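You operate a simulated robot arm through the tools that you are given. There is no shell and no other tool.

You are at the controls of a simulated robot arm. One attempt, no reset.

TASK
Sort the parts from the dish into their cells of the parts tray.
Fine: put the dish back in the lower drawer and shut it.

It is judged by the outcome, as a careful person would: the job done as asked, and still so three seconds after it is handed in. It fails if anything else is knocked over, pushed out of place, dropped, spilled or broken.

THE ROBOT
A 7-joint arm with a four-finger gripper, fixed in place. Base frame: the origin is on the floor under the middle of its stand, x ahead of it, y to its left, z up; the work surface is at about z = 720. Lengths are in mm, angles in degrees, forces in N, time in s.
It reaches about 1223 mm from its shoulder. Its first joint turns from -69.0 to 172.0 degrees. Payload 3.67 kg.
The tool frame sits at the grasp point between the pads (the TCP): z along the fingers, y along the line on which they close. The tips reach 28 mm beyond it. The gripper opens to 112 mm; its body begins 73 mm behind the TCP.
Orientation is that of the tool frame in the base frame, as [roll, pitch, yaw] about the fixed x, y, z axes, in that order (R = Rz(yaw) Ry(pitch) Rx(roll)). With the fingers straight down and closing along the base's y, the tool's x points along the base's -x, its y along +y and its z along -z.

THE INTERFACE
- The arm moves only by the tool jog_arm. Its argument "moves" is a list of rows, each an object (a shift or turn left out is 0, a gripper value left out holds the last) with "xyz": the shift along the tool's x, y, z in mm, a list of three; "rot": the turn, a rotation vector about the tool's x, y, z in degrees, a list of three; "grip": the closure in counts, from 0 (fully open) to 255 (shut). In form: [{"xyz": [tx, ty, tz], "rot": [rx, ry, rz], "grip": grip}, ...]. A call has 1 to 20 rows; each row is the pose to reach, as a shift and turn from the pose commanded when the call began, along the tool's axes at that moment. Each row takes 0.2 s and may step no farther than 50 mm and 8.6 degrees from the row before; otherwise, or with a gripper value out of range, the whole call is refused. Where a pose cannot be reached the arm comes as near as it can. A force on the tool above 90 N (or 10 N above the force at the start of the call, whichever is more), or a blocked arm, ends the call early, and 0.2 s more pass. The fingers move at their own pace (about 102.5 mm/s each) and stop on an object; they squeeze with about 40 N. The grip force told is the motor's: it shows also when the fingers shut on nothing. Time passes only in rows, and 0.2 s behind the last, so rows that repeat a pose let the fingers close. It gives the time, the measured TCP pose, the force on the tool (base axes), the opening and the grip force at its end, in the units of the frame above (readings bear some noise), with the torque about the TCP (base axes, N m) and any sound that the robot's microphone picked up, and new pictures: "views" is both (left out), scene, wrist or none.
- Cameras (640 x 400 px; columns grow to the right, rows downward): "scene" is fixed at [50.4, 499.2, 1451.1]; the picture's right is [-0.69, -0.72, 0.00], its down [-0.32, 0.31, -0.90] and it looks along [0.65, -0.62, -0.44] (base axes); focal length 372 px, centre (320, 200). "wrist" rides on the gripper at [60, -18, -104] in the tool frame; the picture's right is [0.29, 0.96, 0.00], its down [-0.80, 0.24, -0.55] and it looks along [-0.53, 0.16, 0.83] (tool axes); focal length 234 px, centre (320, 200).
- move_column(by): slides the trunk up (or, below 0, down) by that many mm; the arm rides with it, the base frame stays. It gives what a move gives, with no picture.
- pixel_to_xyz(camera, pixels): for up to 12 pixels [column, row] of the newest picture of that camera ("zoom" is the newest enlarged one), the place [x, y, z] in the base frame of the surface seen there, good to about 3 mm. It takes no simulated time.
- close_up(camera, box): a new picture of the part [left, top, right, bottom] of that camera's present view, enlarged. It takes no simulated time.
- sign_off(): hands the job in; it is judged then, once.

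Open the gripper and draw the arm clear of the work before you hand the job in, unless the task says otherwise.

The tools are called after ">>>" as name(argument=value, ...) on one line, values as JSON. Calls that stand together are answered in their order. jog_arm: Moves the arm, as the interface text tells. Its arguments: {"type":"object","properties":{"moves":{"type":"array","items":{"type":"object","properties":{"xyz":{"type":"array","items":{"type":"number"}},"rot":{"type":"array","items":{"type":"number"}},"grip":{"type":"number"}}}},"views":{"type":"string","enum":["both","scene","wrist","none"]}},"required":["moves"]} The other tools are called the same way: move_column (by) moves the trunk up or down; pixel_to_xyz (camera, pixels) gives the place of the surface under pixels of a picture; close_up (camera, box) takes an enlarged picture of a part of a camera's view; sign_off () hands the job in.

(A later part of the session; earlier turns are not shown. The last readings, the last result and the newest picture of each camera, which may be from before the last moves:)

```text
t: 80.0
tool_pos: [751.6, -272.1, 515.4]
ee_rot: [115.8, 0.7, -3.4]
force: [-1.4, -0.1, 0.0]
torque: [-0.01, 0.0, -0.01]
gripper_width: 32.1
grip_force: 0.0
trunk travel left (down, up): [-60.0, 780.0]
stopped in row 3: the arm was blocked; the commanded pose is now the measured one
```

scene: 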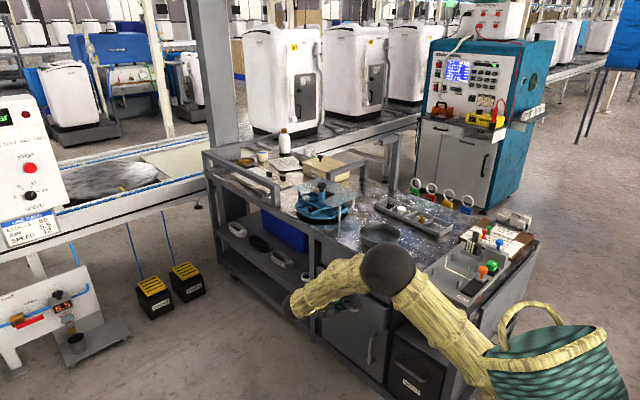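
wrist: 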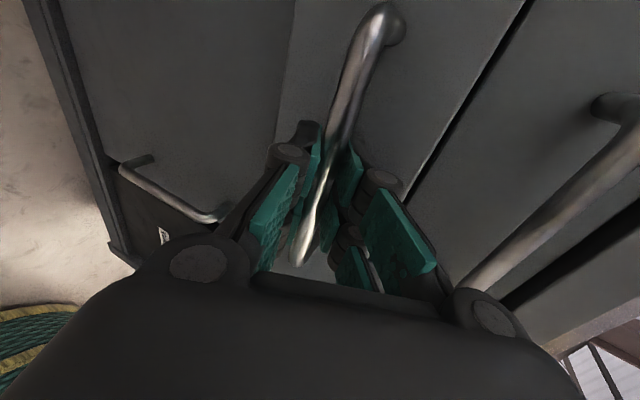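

>>> jog_arm(moves=[{"xyz": [0, 0, -12], "grip": 182}, {"xyz": [0, 0, -25], "grip": 182}, {"xyz": [0, 0, -37], "grip": 182}, {"xyz": [0, 0, -50], "grip": 182}, {"xyz": [0, 0, -50], "grip": 182}], views="both")

```text
t: 81.4
tool_pos: [751.5, -248.4, 518.0]
ee_rot: [117.4, 2.3, -5.4]
force: [0.6, -0.8, 0.4]
torque: [0.02, 0.0, 0.0]
gripper_width: 32.0
grip_force: 0.1
trunk travel left (down, up): [-60.0, 780.0]
stopped in row 5: the arm was blocked; the commanded pose is now the measured one
```

scene: 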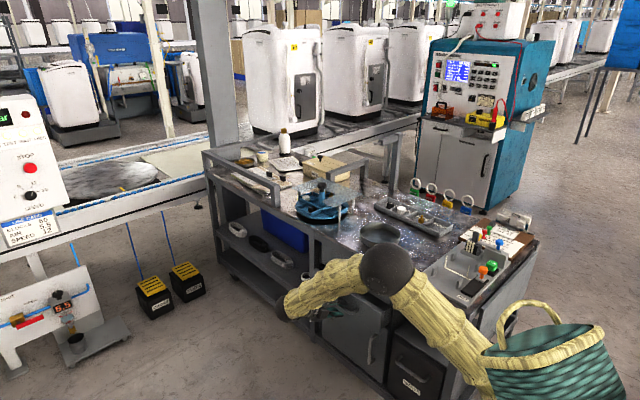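
wrist: 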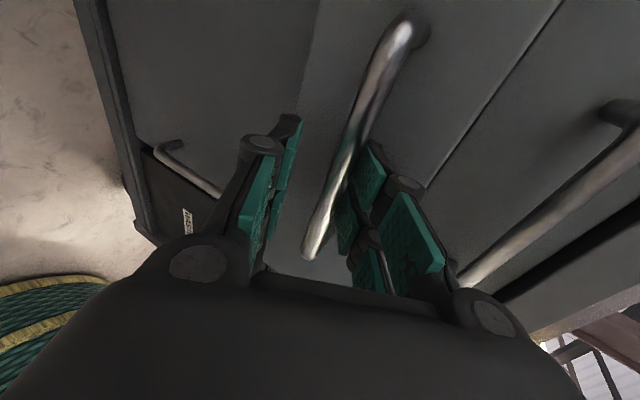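

Blocked again, still free of the handle. I'll measure elbow, forearm and shoulder positions to understand what limits the arm.

>>> pixel_to_xyz(camera="scene", pixels=[[388, 272], [430, 320], [470, 370], [340, 285], [305, 300], [290, 305], [360, 262], [410, 290], [325, 310], [545, 360], [520, 310]])

>>> close_up(camera="scene", box=[260, 220, 640, 400])

```text
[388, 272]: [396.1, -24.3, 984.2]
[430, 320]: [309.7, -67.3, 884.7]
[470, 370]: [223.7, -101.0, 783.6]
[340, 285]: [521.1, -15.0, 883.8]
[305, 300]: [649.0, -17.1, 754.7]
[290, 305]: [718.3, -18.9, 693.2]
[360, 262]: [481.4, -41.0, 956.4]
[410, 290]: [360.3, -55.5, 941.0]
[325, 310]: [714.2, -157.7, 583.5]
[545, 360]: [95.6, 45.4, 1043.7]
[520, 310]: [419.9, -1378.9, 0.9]
```

```text
1.68 times, centred on (450, 310) of scene
```

zoom: 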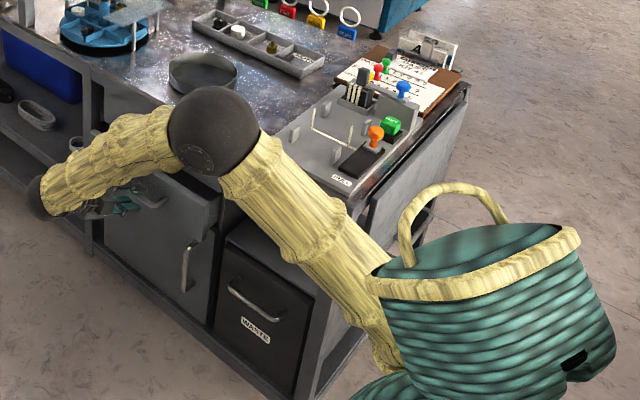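

The limit seems tied to the steep horizontal pose, so a more downward hand (roll ≈130°) should move freely, and I can pull with a loose hook around the bar instead of a clamp. First I'll open wider so the upper finger clears the bar.

>>> jog_arm(moves=[{"grip": 96}, {"grip": 96}, {"grip": 96}], views="wrist")

>>> close_up(camera="wrist", box=[200, 60, 460, 280])

```text
t: 82.2
tool_pos: [752.3, -248.5, 519.4]
ee_rot: [117.4, 2.2, -5.4]
force: [-0.2, -0.1, -0.3]
torque: [0.04, -0.04, 0.05]
gripper_width: 70.0
grip_force: 0.1
trunk travel left (down, up): [-60.0, 780.0]
```

wrist: 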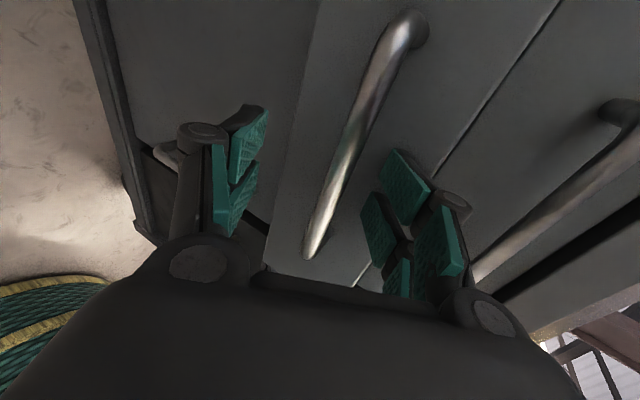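

```text
1.82 times, centred on (330, 170) of wrist
```

zoom: 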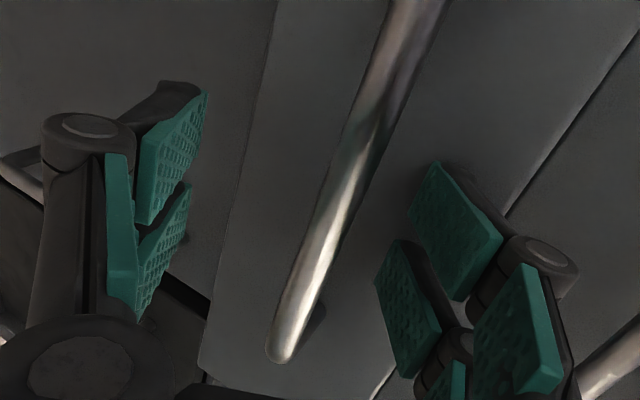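

The bar lies in the middle of the wide-open fingers. I'll tilt the hand down to roll ≈130°, squaring the yaw, while shifting so the bar stays between the pads.

>>> jog_arm(moves=[{"xyz": [1.5, 7, 3], "rot": [4.2, 2, -0.15], "grip": 96}, {"xyz": [3, 14, 6], "rot": [8.4, 3.9, -0.3], "grip": 96}, {"xyz": [4.4, 20.8, 10], "rot": [12.6, 5.85, -0.44], "grip": 96}, {"xyz": [4.4, 20.8, 10], "rot": [12.6, 5.85, -0.44], "grip": 96}], views="wrist")

>>> pixel_to_xyz(camera="wrist", pixels=[[400, 50], [370, 100], [340, 180], [320, 230], [300, 60], [460, 60]])

>>> close_up(camera="wrist", box=[200, 60, 460, 280])

```text
t: 83.2
tool_pos: [753.4, -265.5, 533.2]
ee_rot: [130.0, -0.6, -0.1]
force: [0.8, 0.3, 0.6]
torque: [0.0, 0.0, -0.01]
gripper_width: 69.8
grip_force: 0.0
trunk travel left (down, up): [-60.0, 780.0]
```

wrist: 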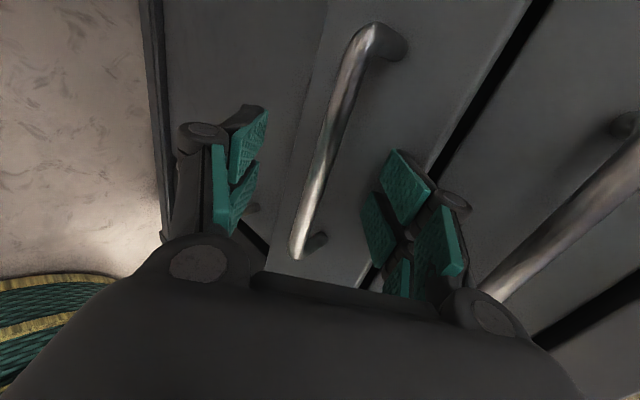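

```text
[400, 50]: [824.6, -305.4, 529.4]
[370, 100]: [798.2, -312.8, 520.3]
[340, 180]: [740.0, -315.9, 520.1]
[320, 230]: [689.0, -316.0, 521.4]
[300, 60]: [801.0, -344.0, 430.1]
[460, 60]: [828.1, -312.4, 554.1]
```

```text
1.82 times, centred on (330, 170) of wrist
```

zoom: 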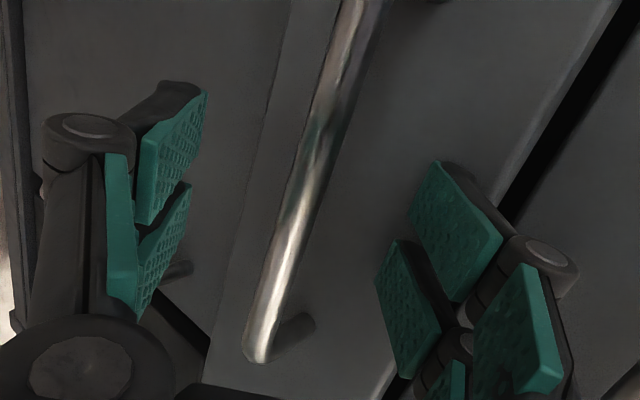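

Orientation (130°, 0, 0) is reached exactly with no blocking. I'll measure the bar in this view to centre it between the pads.

>>> pixel_to_xyz(camera="zoom", pixels=[[335, 90], [315, 160], [295, 220], [265, 330], [305, 190], [350, 40]])

```text
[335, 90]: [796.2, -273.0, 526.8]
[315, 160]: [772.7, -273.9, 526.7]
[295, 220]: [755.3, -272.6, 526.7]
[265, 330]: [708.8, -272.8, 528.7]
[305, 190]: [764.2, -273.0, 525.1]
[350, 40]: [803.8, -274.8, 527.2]
```

The bar centre is 14 mm ahead of the TCP and 1 mm off-centre. I'll advance 5 mm, close to a loose 14 mm hook, and pull +y 50 mm.

>>> jog_arm(moves=[{"xyz": [0, 1, 5], "grip": 96}, {"xyz": [0, 1, 5], "grip": 223}, {"xyz": [0, 1, 5], "grip": 223}, {"xyz": [0, 1, 5], "grip": 223}, {"xyz": [0, 1, 5], "grip": 223}], views="none")

```text
t: 84.4
tool_pos: [755.3, -268.6, 531.5]
ee_rot: [129.9, -0.6, -0.2]
force: [0.5, -1.5, 0.0]
torque: [-0.01, 0.02, -0.01]
gripper_width: 14.2
grip_force: 0.1
trunk travel left (down, up): [-60.0, 780.0]
```

Loosely hooked at 14.2 mm with no force. Pulling +y by 50 mm in 10 mm steps.

>>> jog_arm(moves=[{"xyz": [0, -6.4, -7.7], "grip": 223}, {"xyz": [0, -12.9, -15.3], "grip": 223}, {"xyz": [0, -19.3, -23], "grip": 223}, {"xyz": [0, -25.7, -30.6], "grip": 223}, {"xyz": [0, -32.1, -38.3], "grip": 223}, {"xyz": [0, -32.1, -38.3], "grip": 223}], views="both")

>>> close_up(camera="wrist", box=[200, 60, 460, 280])

```text
t: 85.8
tool_pos: [755.9, -219.2, 531.4]
ee_rot: [129.8, -0.6, -0.1]
force: [-0.2, 0.1, -0.3]
torque: [-0.02, -0.01, 0.02]
gripper_width: 13.9
grip_force: 0.1
trunk travel left (down, up): [-60.0, 780.0]
```

scene: 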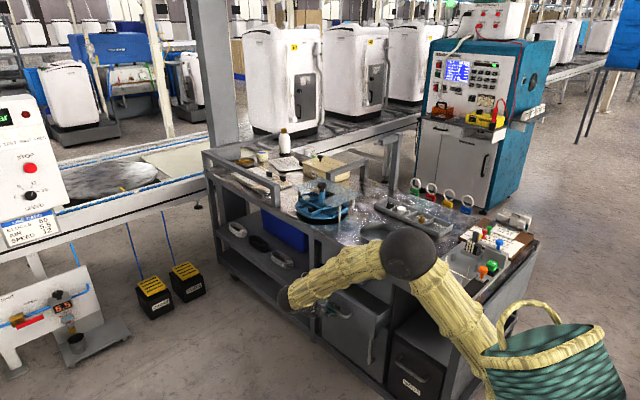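
wrist: 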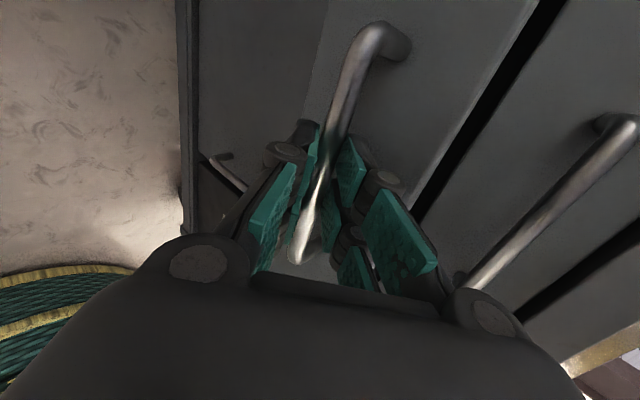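

```text
1.82 times, centred on (330, 170) of wrist
```

zoom: 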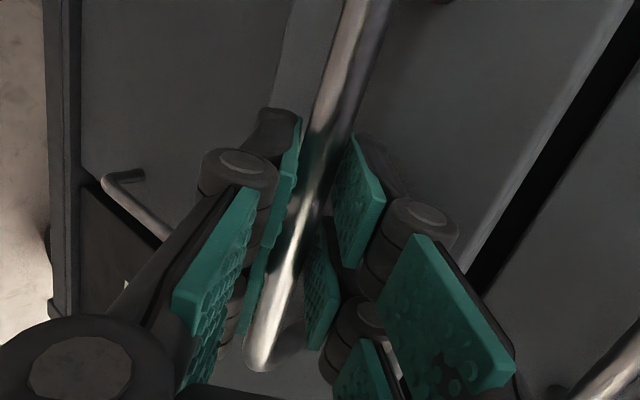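

The drawer follows (TCP moved 50 mm with no force). Continuing to pull another 75 mm.

>>> jog_arm(moves=[{"xyz": [0, -8, -9.6], "grip": 223}, {"xyz": [0, -16.1, -19.2], "grip": 223}, {"xyz": [0, -24.1, -28.7], "grip": 223}, {"xyz": [0, -32.1, -38.3], "grip": 223}, {"xyz": [0, -40.2, -47.9], "grip": 223}, {"xyz": [0, -48.2, -57.5], "grip": 223}, {"xyz": [0, -48.2, -57.5], "grip": 223}], views="both")

```text
t: 87.4
tool_pos: [756.1, -149.2, 529.6]
ee_rot: [130.4, -0.5, -0.7]
force: [-0.9, -0.4, 0.4]
torque: [-0.01, 0.01, 0.01]
gripper_width: 14.1
grip_force: 0.1
trunk travel left (down, up): [-60.0, 780.0]
```

scene: 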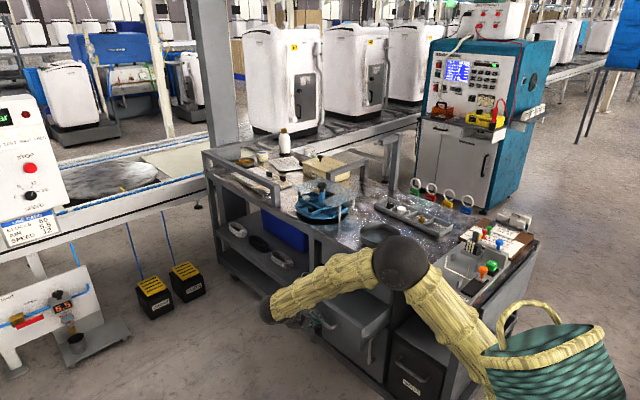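
wrist: 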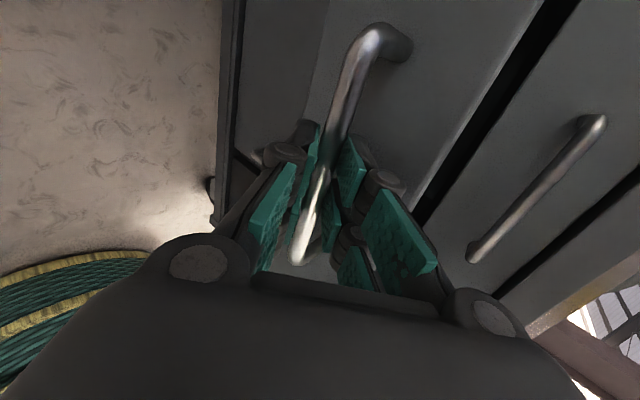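

Slight lag appears near y≈-149, so I'll let the hand tilt 12° further down while pulling another 75 mm.

>>> jog_arm(moves=[{"xyz": [0, -2, -2.5], "rot": [4, 0, 0], "grip": 223}, {"xyz": [0, -8, -9.6], "rot": [8, 0, 0], "grip": 223}, {"xyz": [0, -16.1, -19.2], "rot": [12, 0, 0], "grip": 223}, {"xyz": [0, -24.1, -28.7], "rot": [12, 0, 0], "grip": 223}, {"xyz": [0, -32.1, -38.3], "rot": [12, 0, 0], "grip": 223}, {"xyz": [0, -40.2, -47.9], "rot": [12, 0, 0], "grip": 223}, {"xyz": [0, -48.2, -57.5], "rot": [12, 0, 0], "grip": 223}, {"xyz": [0, -48.2, -57.5], "rot": [12, 0, 0], "grip": 223}], views="both")

>>> close_up(camera="scene", box=[250, 220, 450, 400])

```text
t: 89.2
tool_pos: [756.7, -69.2, 531.2]
ee_rot: [141.9, -0.6, -0.1]
force: [0.1, 0.0, -0.4]
torque: [-0.03, 0.02, 0.04]
gripper_width: 14.1
grip_force: 0.1
trunk travel left (down, up): [-60.0, 780.0]
```

scene: 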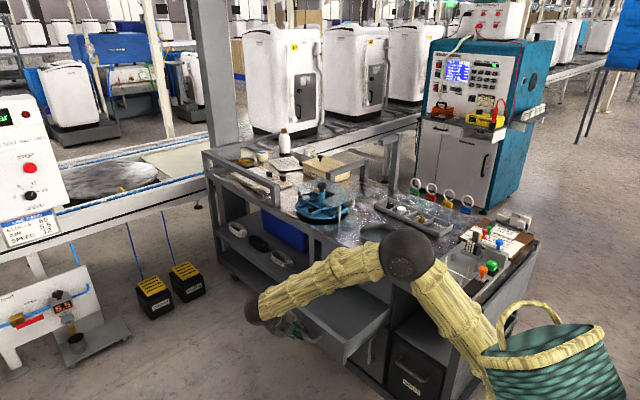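
wrist: 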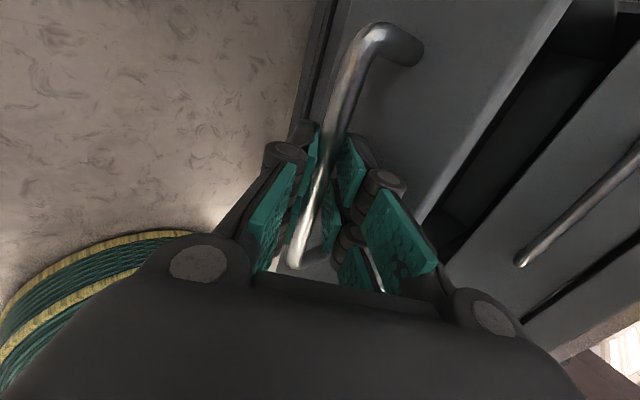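

```text
2.22 times, centred on (350, 310) of scene
```

zoom: 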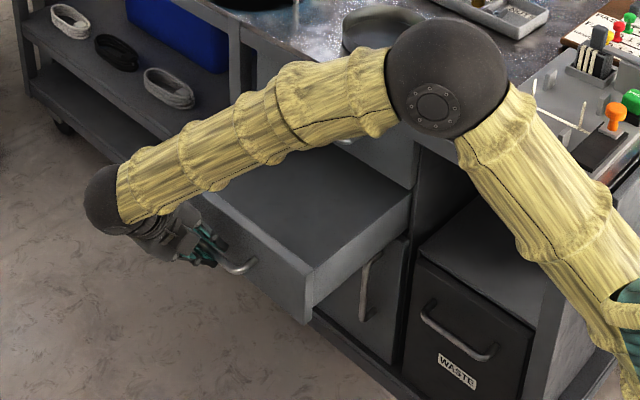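

The drawer is open about 225 mm. I'll open the fingers, back away from the handle along the tool axis, and look into the drawer.

>>> jog_arm(moves=[{"grip": 150}, {"grip": 150}, {"xyz": [0, 0, -15], "grip": 150}, {"xyz": [0, 0, -40], "grip": 150}, {"xyz": [0, 0, -70], "grip": 150}, {"xyz": [0, 0, -100], "grip": 150}, {"xyz": [0, 0, -100], "grip": 150}], views="both")

>>> close_up(camera="scene", box=[250, 220, 450, 400])

```text
t: 90.8
tool_pos: [755.6, -9.3, 608.4]
ee_rot: [141.9, -0.5, -0.1]
force: [-0.8, 0.4, -1.1]
torque: [0.04, 0.02, -0.03]
gripper_width: 46.1
grip_force: 0.0
trunk travel left (down, up): [-60.0, 780.0]
```

scene: 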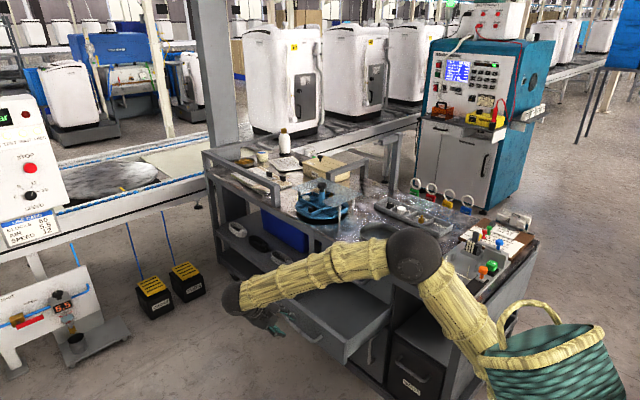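
wrist: 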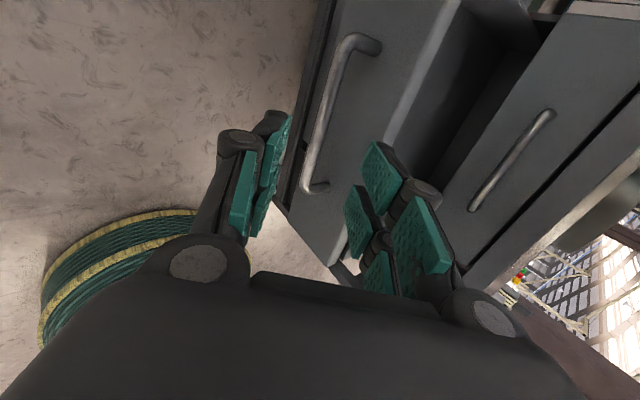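

```text
2.22 times, centred on (350, 310) of scene
```

zoom: 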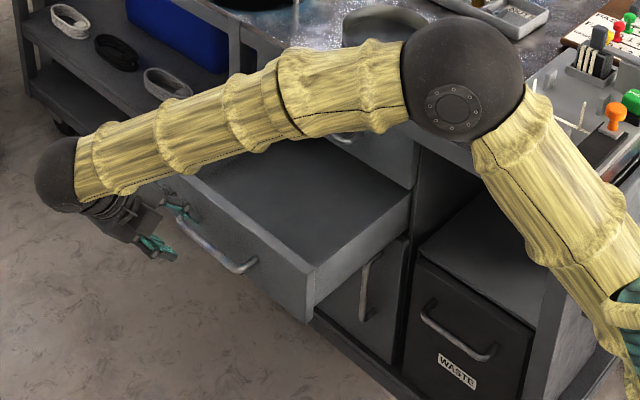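

The hand is clear of the handle. I'll measure the drawer interior from the scene view.

>>> pixel_to_xyz(camera="zoom", pixels=[[300, 200], [350, 200], [310, 180], [310, 268], [300, 255], [405, 190], [390, 205], [240, 190], [200, 195], [330, 160], [280, 240], [360, 230]])

>>> close_up(camera="scene", box=[320, 270, 400, 350])

```text
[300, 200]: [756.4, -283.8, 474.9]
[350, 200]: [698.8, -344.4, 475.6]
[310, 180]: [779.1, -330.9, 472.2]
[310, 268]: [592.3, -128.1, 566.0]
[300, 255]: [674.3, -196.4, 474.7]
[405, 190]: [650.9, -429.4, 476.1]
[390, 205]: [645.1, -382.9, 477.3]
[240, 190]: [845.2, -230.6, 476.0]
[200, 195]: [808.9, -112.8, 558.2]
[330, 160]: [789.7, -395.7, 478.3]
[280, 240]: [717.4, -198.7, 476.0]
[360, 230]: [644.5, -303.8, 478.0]
```

```text
5.00 times, centred on (360, 310) of scene
```

zoom: 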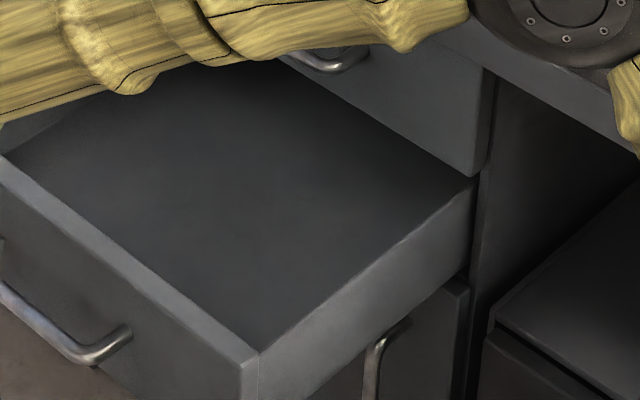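

The drawer is empty: floor z≈475, inner front panel around y≈-131, sides from x≈605 up. Now for the dish: I'll raise the trunk back 465 mm with the hand well in front of the bench.

>>> move_column(by=465)

>>> jog_arm(moves=[{"rot": [2.5, -2.5, 7.2]}, {"rot": [5, -5, 14.4]}, {"rot": [7.5, -7.5, 21.6]}, {"rot": [9.9, -9.9, 28.8]}, {"rot": [12.4, -12.4, 36]}, {"rot": [14.9, -14.9, 43.2]}, {"rot": [17.4, -17.4, 50.4]}, {"rot": [19.9, -19.9, 57.6]}, {"rot": [22.4, -22.4, 64.8]}, {"rot": [24.8, -24.8, 72]}, {"rot": [27.3, -27.3, 79.2]}, {"rot": [29.8, -29.8, 86.35]}, {"rot": [29.8, -29.8, 86.35]}], views="scene")

```text
refused: 465 is not a number from -400 to 400
```

```text
t: 93.6
tool_pos: [755.7, -7.1, 608.9]
ee_rot: [-179.4, 0.1, -90.1]
force: [-0.3, 0.0, 0.4]
torque: [0.0, 0.0, 0.01]
gripper_width: 46.0
grip_force: 0.0
trunk travel left (down, up): [-60.0, 780.0]
```

scene: 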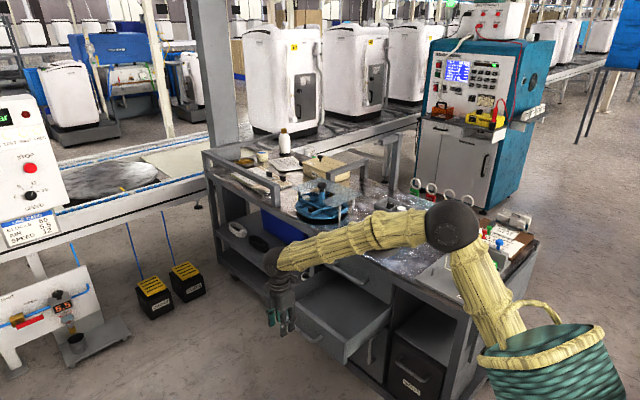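

The column call was refused (max 400 per call), but the rotation went fine with no contact. I'll check the elbow's place, then raise in two steps.

>>> pixel_to_xyz(camera="scene", pixels=[[455, 225], [480, 280], [400, 235], [340, 245], [285, 260]])

>>> move_column(by=300)

>>> move_column(by=165)

```text
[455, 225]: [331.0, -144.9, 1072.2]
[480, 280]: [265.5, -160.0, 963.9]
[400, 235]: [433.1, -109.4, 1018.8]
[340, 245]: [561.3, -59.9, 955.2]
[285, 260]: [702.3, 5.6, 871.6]
```

```text
t: 96.6
tool_pos: [755.3, -8.5, 907.6]
ee_rot: [-179.4, -0.1, -90.1]
force: [-0.2, 0.2, 0.7]
torque: [0.0, 0.01, -0.02]
gripper_width: 46.1
grip_force: 0.0
trunk travel left (down, up): [-360.0, 480.0]
```

```text
t: 98.5
tool_pos: [755.0, -8.1, 1074.7]
ee_rot: [-179.5, -0.1, -90.1]
force: [0.4, 0.2, -0.3]
torque: [-0.01, 0.01, 0.02]
gripper_width: 46.0
grip_force: 0.1
trunk travel left (down, up): [-525.0, 315.0]
```

Back at the original trunk height. I'll turn the hand back to yaw 180° and move over the dish's front rim point, about (733,-388).

>>> jog_arm(moves=[{"xyz": [31, 2, 14], "rot": [0, 0, 7.5]}, {"xyz": [63, 4, 28], "rot": [0, 0, 15]}, {"xyz": [95, 6, 42], "rot": [0, 0, 22.5]}, {"xyz": [126, 8, 56], "rot": [0, 0, 30]}, {"xyz": [158, 10, 70], "rot": [0, 0, 37.5]}, {"xyz": [190, 12, 85], "rot": [0, 0, 45]}, {"xyz": [221, 13, 105], "rot": [0, 0, 52.5]}, {"xyz": [253, 15, 125], "rot": [0, 0, 60]}, {"xyz": [284, 17, 145], "rot": [0, 0, 67.5]}, {"xyz": [316, 19, 165], "rot": [0, 0, 75]}, {"xyz": [347, 20, 190], "rot": [0, 0, 82.5]}, {"xyz": [379, 22, 215], "rot": [0, 0, 90]}, {"xyz": [379, 22, 215], "rot": [0, 0, 90]}, {"xyz": [379, 22, 215], "rot": [0, 0, 90]}], views="both")

>>> close_up(camera="wrist", box=[180, 0, 460, 220])

```text
t: 101.5
tool_pos: [734.2, -388.6, 858.4]
ee_rot: [-180.0, 0.6, 179.8]
force: [-0.5, 0.1, -0.6]
torque: [0.07, 0.01, 0.0]
gripper_width: 46.0
grip_force: 0.1
trunk travel left (down, up): [-525.0, 315.0]
```

scene: 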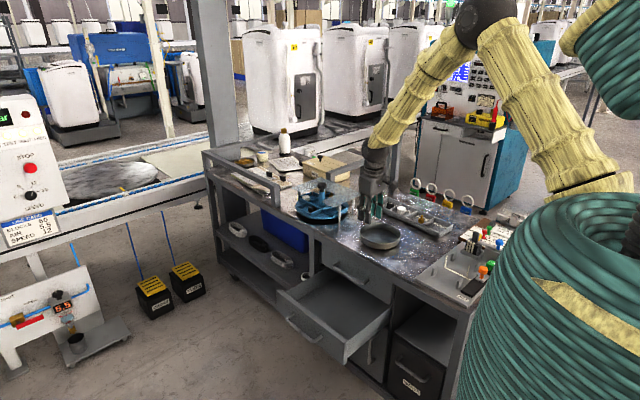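
wrist: 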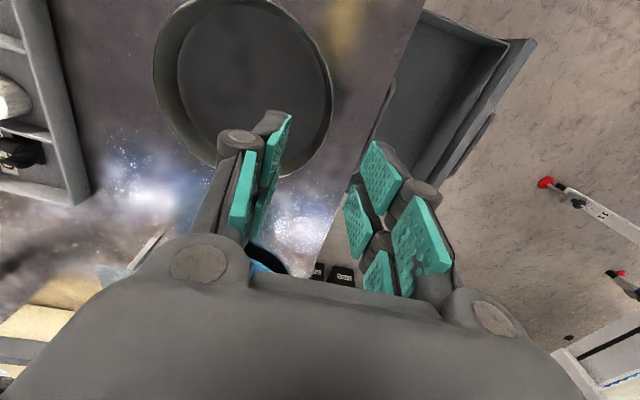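

```text
1.82 times, centred on (320, 110) of wrist
```

zoom: 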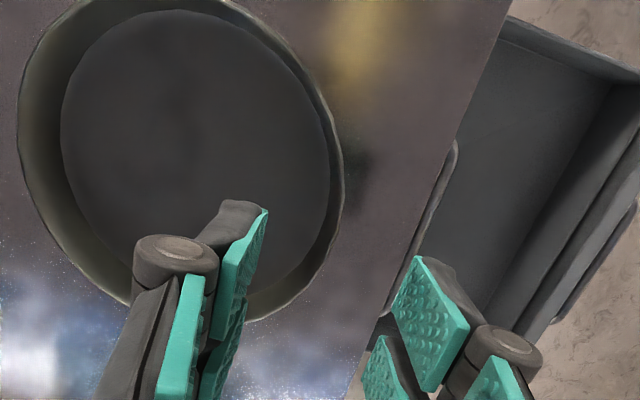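

The open drawer is visible at scene (335,310). I'll measure the dish rim again here, and the drawer interior now that the arm is out of the way.

>>> pixel_to_xyz(camera="zoom", pixels=[[341, 165], [335, 220], [310, 275], [270, 310], [322, 90], [270, 30], [120, 5], [30, 80], [22, 160], [60, 240], [338, 130], [327, 250]])

>>> close_up(camera="scene", box=[265, 240, 405, 370])

```text
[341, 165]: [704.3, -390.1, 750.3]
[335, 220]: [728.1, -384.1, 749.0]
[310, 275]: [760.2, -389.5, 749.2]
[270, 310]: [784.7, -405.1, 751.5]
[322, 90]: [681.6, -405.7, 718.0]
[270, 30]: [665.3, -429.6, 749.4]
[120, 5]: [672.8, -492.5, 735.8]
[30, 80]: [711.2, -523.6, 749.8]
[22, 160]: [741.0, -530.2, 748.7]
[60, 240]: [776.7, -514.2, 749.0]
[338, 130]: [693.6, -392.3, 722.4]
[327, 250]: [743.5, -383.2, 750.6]
```

```text
3.08 times, centred on (335, 305) of scene
```

zoom: 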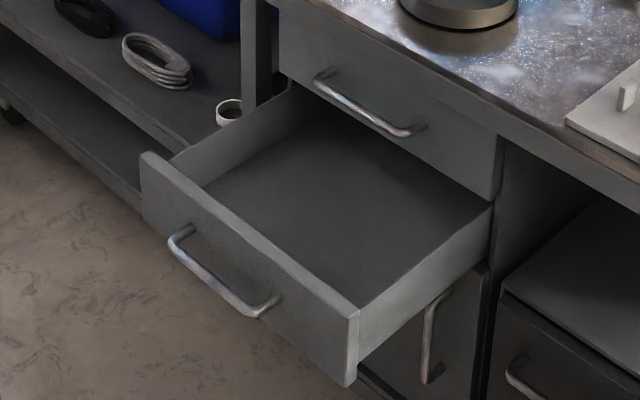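

Rim circle refined: centre (733.5,-457), outer radius 73.4, top z≈750. I'll lower over the front rim with one finger pair inside and the other outside, to z≈755.

>>> jog_arm(moves=[{"xyz": [0.7, 3, 40], "grip": 165}, {"xyz": [0.7, 3, 75], "grip": 165}, {"xyz": [0.7, 3, 95], "grip": 165}, {"xyz": [0.7, 3, 103], "grip": 165}, {"xyz": [0.7, 3, 103], "grip": 165}], views="both")

>>> close_up(camera="wrist", box=[220, 80, 440, 260])

>>> close_up(camera="scene", box=[340, 180, 430, 260])

```text
t: 102.7
tool_pos: [734.7, -385.3, 756.6]
ee_rot: [-179.9, 0.5, 179.9]
force: [-0.2, 0.5, -0.8]
torque: [-0.01, -0.01, -0.01]
gripper_width: 39.5
grip_force: 0.0
trunk travel left (down, up): [-525.0, 315.0]
```

scene: 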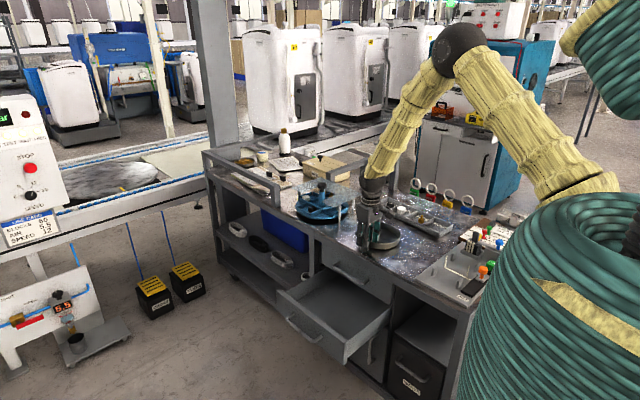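
wrist: 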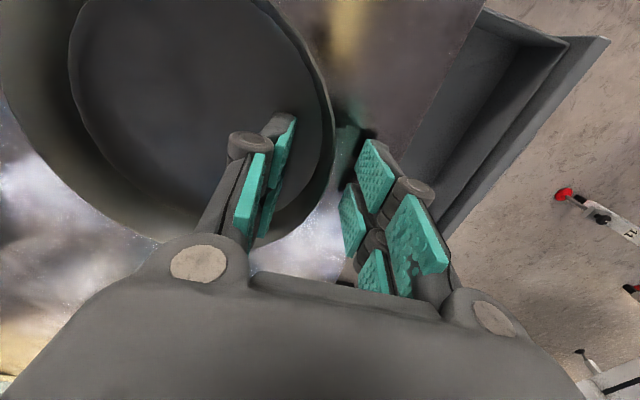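

```text
2.22 times, centred on (330, 170) of wrist
```

zoom: 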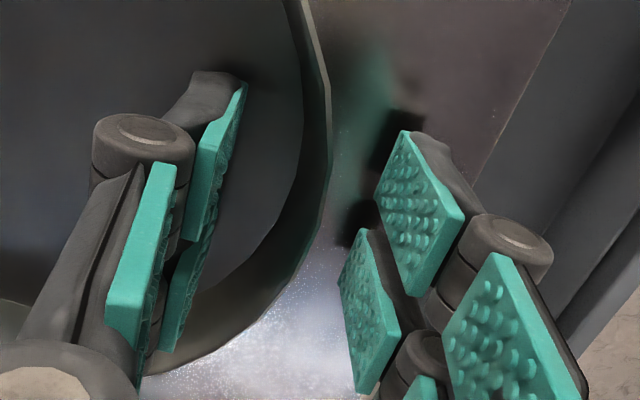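

```text
5.00 times, centred on (385, 220) of scene
```

zoom: 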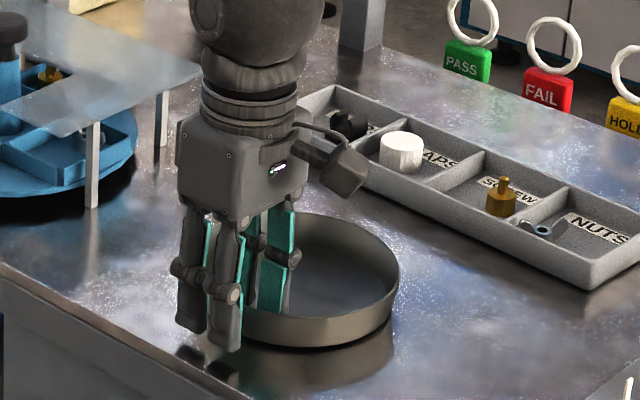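

The wall runs between the two finger pairs. I'll lower 2 mm more and close on the rim.

>>> jog_arm(moves=[{"xyz": [0, 0, 2], "grip": 165}, {"xyz": [0, 0, 2], "grip": 210}, {"xyz": [0, 0, 2], "grip": 255}, {"xyz": [0, 0, 2], "grip": 255}, {"xyz": [0, 0, 2], "grip": 255}], views="wrist")

>>> close_up(camera="scene", box=[340, 180, 430, 260])

```text
t: 103.9
tool_pos: [734.5, -385.6, 756.4]
ee_rot: [-179.9, 0.6, 180.0]
force: [0.6, -1.3, 7.6]
torque: [-0.96, 0.07, 0.06]
gripper_width: 7.6
grip_force: 40.2
trunk travel left (down, up): [-525.0, 315.0]
```

wrist: 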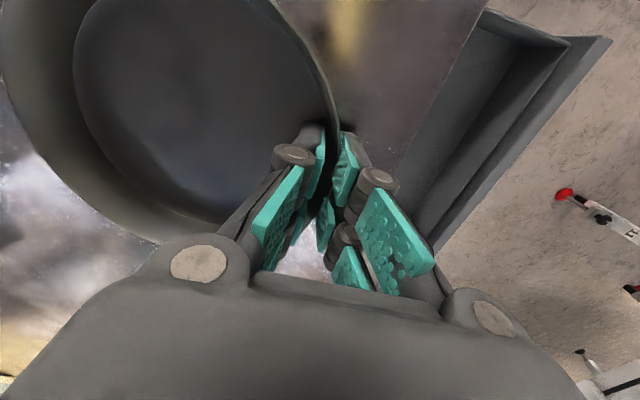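

```text
5.00 times, centred on (385, 220) of scene
```

zoom: 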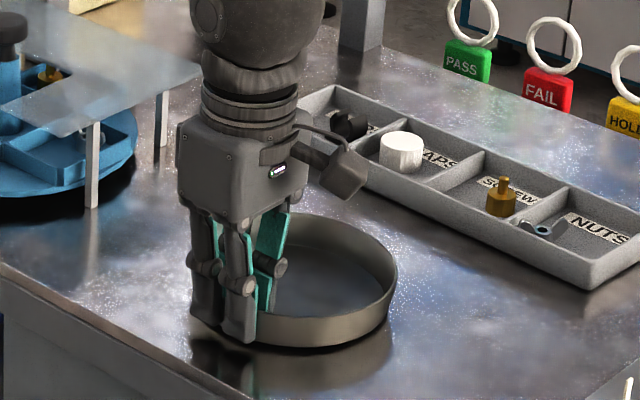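

The rim is held (7.6 mm, 40 N). I'll lift slowly 40 mm and check how the dish hangs.

>>> jog_arm(moves=[{"xyz": [0, 0, -5], "grip": 255}, {"xyz": [0, 0, -12], "grip": 255}, {"xyz": [0, 0, -25], "grip": 255}, {"xyz": [0, 0, -43], "grip": 255}, {"xyz": [0, 0, -43], "grip": 255}], views="both")

>>> close_up(camera="scene", box=[340, 160, 440, 250])

```text
t: 105.1
tool_pos: [734.3, -385.4, 797.6]
ee_rot: [-180.0, 0.6, 180.0]
force: [0.5, 0.3, -1.0]
torque: [0.08, -0.01, -0.01]
gripper_width: 6.2
grip_force: 40.5
trunk travel left (down, up): [-525.0, 315.0]
```

scene: 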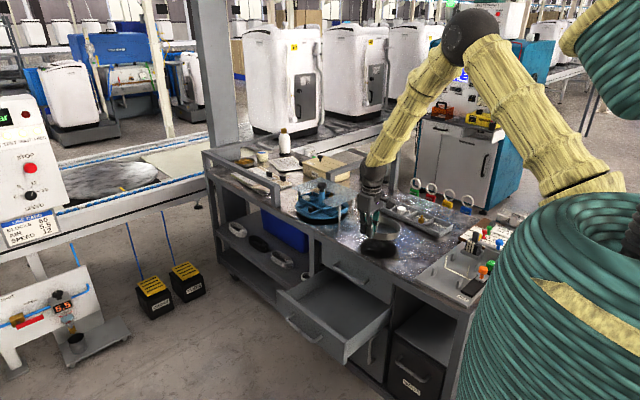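
wrist: 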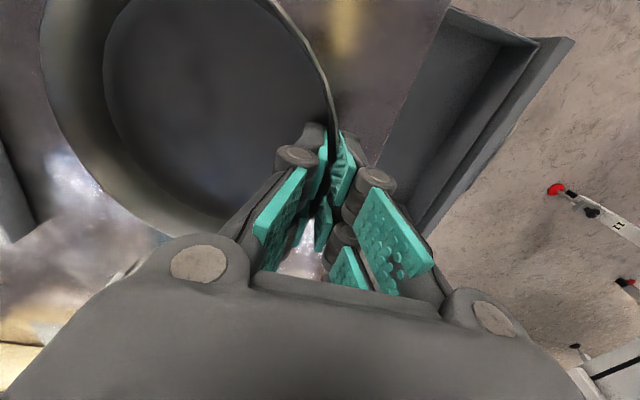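

```text
4.44 times, centred on (390, 205) of scene
```

zoom: 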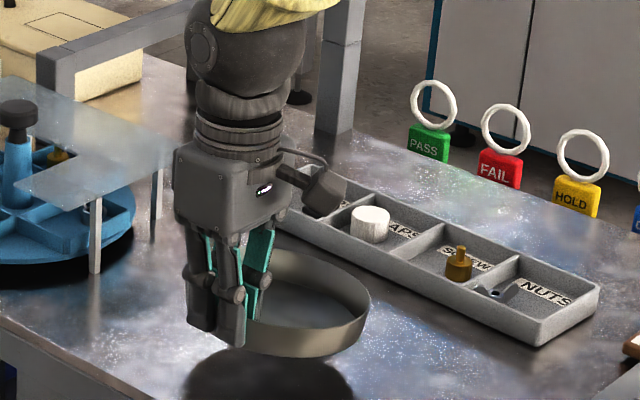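

The dish hangs from the front rim. I'll measure its tilt, since it must pass under the upper drawer's handle and over the panel.

>>> pixel_to_xyz(camera="wrist", pixels=[[328, 95], [320, 70], [300, 30], [48, 90], [75, 170], [150, 225], [200, 240], [180, 100], [150, 150]])

>>> pixel_to_xyz(camera="zoom", pixels=[[370, 295], [350, 270], [300, 252], [365, 330], [320, 355], [270, 352]])

```text
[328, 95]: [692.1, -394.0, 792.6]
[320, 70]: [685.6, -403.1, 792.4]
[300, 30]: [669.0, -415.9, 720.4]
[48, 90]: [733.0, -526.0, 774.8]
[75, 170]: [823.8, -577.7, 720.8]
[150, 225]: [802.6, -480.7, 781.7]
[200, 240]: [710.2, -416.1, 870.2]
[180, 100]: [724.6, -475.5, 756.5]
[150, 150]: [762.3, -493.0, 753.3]
```

```text
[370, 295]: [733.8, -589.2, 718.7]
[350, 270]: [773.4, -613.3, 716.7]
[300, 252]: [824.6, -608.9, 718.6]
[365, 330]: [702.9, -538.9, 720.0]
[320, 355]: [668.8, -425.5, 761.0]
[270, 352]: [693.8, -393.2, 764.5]
```

The dish sags about 7.5° (far rim z≈775 vs near rim 792). I'll tilt the hand 7.5° to level it, raise a little, and measure the drawer panel.

>>> jog_arm(moves=[{"xyz": [0, 0, -15], "rot": [2.5, 0, 0], "grip": 255}, {"xyz": [0, 0, -30], "rot": [5, 0, 0], "grip": 255}, {"xyz": [0, 0, -40], "rot": [7.5, 0, 0], "grip": 255}, {"xyz": [0, 0, -40], "rot": [7.5, 0, 0], "grip": 255}], views="both")

>>> close_up(camera="scene", box=[265, 240, 405, 370])

>>> pixel_to_xyz(camera="zoom", pixels=[[200, 215], [190, 222], [260, 262], [250, 270], [320, 300], [310, 308], [210, 200], [345, 290], [270, 150], [320, 230], [430, 240], [490, 205]])

>>> pixel_to_xyz(camera="wrist", pixels=[[328, 95], [48, 90], [60, 130], [150, 225], [180, 100]])

```text
t: 106.1
tool_pos: [733.8, -385.2, 836.1]
ee_rot: [-172.5, 0.5, 179.9]
force: [-0.8, 0.6, -1.2]
torque: [0.09, 0.0, 0.01]
gripper_width: 5.7
grip_force: 40.0
trunk travel left (down, up): [-525.0, 315.0]
```

scene: 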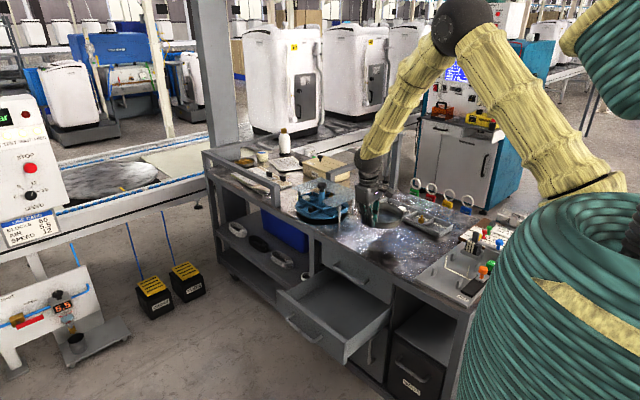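
wrist: 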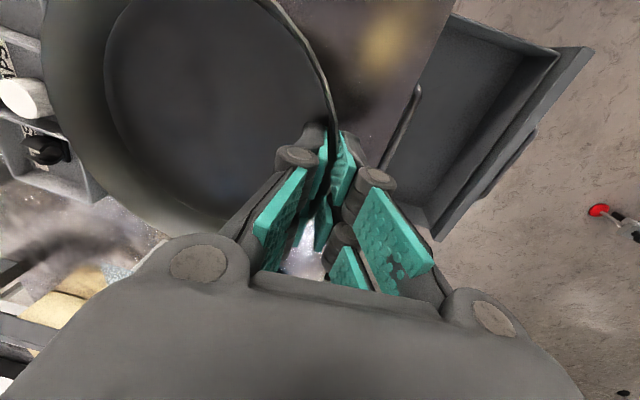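

```text
3.08 times, centred on (335, 305) of scene
```

zoom: 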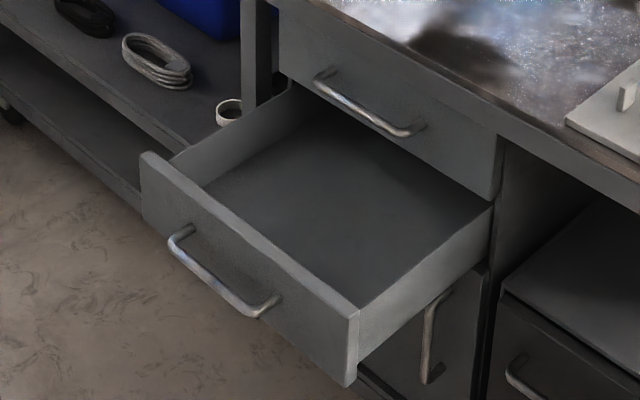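

```text
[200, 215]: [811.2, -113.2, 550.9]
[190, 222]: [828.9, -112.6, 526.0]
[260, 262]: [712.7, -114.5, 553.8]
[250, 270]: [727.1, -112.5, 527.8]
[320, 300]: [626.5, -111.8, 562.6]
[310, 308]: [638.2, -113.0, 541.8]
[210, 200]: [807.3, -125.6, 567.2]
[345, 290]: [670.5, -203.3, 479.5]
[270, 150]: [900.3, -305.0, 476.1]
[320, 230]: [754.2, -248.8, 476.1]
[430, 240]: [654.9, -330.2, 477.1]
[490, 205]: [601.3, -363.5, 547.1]
```

```text
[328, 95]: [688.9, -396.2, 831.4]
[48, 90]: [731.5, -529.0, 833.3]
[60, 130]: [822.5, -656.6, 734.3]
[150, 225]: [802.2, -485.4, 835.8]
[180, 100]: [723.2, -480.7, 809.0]
```

The dish is now level (rim z≈832–835). I'll carry it out in front of the bench to about (750,-132,900), slowly.

>>> jog_arm(moves=[{"xyz": [-1.6, 24.2, -9.6], "grip": 255}, {"xyz": [-3.2, 48.5, -19.3], "grip": 255}, {"xyz": [-4.8, 72.7, -28.9], "grip": 255}, {"xyz": [-6.4, 97, -38.5], "grip": 255}, {"xyz": [-8, 121.2, -48.2], "grip": 255}, {"xyz": [-9.6, 145.4, -57.8], "grip": 255}, {"xyz": [-11.2, 169.7, -67.4], "grip": 255}, {"xyz": [-12.8, 193.9, -77], "grip": 255}, {"xyz": [-14.4, 218.2, -86.7], "grip": 255}, {"xyz": [-16, 242.4, -96.3], "grip": 255}, {"xyz": [-16, 242.4, -96.3], "grip": 255}], views="both")

>>> pixel_to_xyz(camera="wrist", pixels=[[328, 95], [48, 90], [150, 225], [180, 100]])

```text
t: 108.5
tool_pos: [751.3, -131.8, 900.7]
ee_rot: [-172.6, 0.6, 179.9]
force: [-0.9, -0.3, -2.2]
torque: [0.09, 0.01, 0.04]
gripper_width: 6.1
grip_force: 40.1
trunk travel left (down, up): [-525.0, 315.0]
```

scene: 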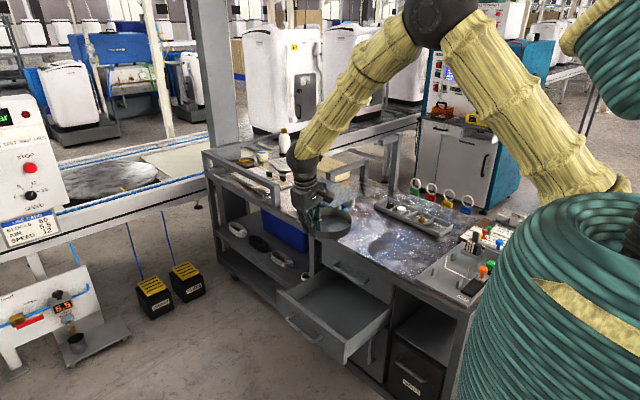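
wrist: 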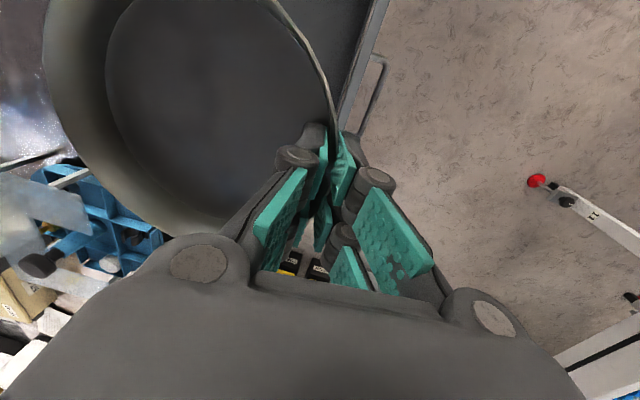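

```text
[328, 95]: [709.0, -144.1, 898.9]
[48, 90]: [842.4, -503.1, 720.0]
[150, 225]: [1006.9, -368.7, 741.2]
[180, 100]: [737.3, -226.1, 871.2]
```

>>> pixel_to_xyz(camera="wrist", pixels=[[46, 50], [52, 100], [75, 155], [110, 195], [170, 230], [300, 30], [320, 70], [332, 115]])

>>> close_up(camera="scene", box=[270, 150, 390, 270])

```text
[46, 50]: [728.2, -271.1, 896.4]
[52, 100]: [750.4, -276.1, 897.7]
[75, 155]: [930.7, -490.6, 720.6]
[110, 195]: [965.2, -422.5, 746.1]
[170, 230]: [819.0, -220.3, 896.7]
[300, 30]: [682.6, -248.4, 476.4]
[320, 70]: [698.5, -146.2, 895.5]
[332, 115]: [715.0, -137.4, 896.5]
```

```text
3.33 times, centred on (330, 210) of scene
```

zoom: 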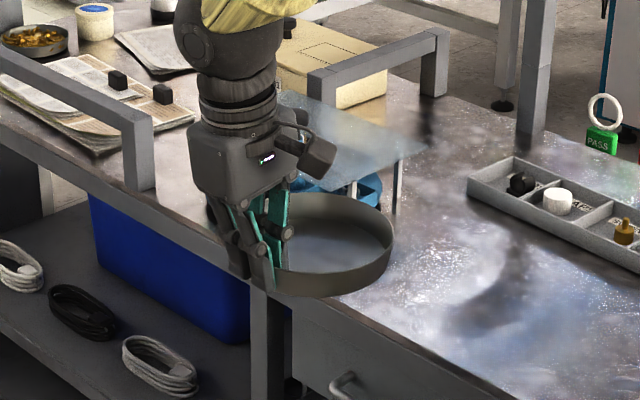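

The dish is level: far rim at y≈-276, which clears the upper handle (y≈-296). I'll lower the trunk 280 mm to bring the dish down in front of the drawers.

>>> move_column(by=-280)

>>> jog_arm(moves=[{"grip": 255}], views="both")

>>> close_up(camera="scene", box=[250, 210, 430, 370])

```text
t: 111.3
tool_pos: [750.2, -132.8, 621.1]
ee_rot: [-172.5, 0.5, 179.9]
force: [0.7, 0.4, -1.7]
torque: [0.06, -0.01, 0.01]
gripper_width: 6.1
grip_force: 39.7
trunk travel left (down, up): [-245.0, 595.0]
```

```text
t: 111.7
tool_pos: [749.9, -131.3, 621.2]
ee_rot: [-172.4, 0.7, 179.9]
force: [-0.1, -0.4, -0.9]
torque: [0.1, 0.01, 0.02]
gripper_width: 6.0
grip_force: 39.8
trunk travel left (down, up): [-245.0, 595.0]
```

scene: 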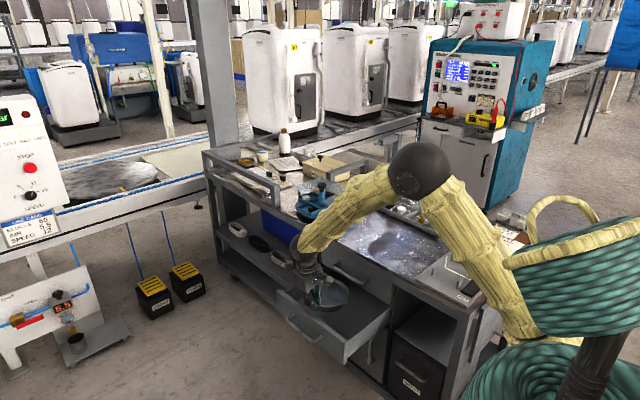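
wrist: 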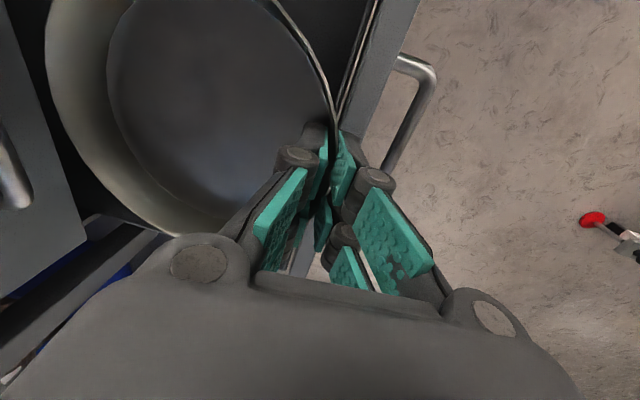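

```text
2.50 times, centred on (340, 290) of scene
```

zoom: 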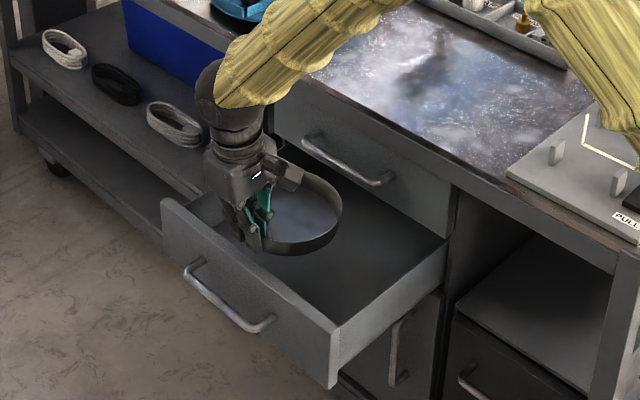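

The dish hangs over the open drawer in front of the upper handle. I'll measure clearances from the wrist view before slipping it under the handle.

>>> pixel_to_xyz(camera="wrist", pixels=[[12, 180], [22, 200], [5, 140], [47, 60], [56, 110], [90, 180], [150, 225], [380, 30], [355, 90], [345, 60], [30, 100], [332, 115]])

>>> close_up(camera="wrist", box=[0, 0, 420, 262])

```text
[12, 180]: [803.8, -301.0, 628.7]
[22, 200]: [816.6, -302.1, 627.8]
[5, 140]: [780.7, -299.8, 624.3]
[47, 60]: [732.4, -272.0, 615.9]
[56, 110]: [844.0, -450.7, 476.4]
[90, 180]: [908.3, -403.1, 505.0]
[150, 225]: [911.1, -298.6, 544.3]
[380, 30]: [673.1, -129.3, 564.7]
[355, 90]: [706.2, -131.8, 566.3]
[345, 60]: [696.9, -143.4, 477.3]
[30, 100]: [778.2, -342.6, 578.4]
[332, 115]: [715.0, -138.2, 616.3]
```

```text
1.52 times, centred on (210, 131) of wrist
```

zoom: 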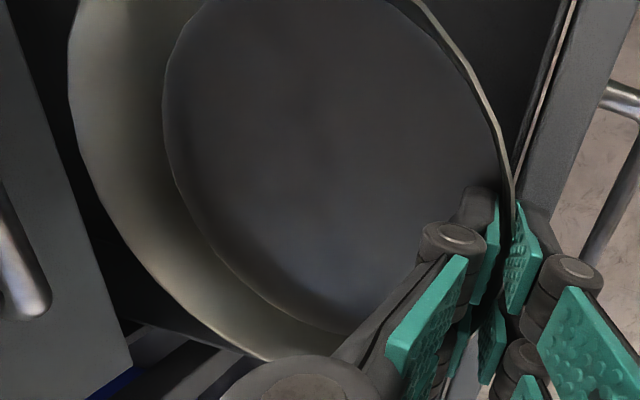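

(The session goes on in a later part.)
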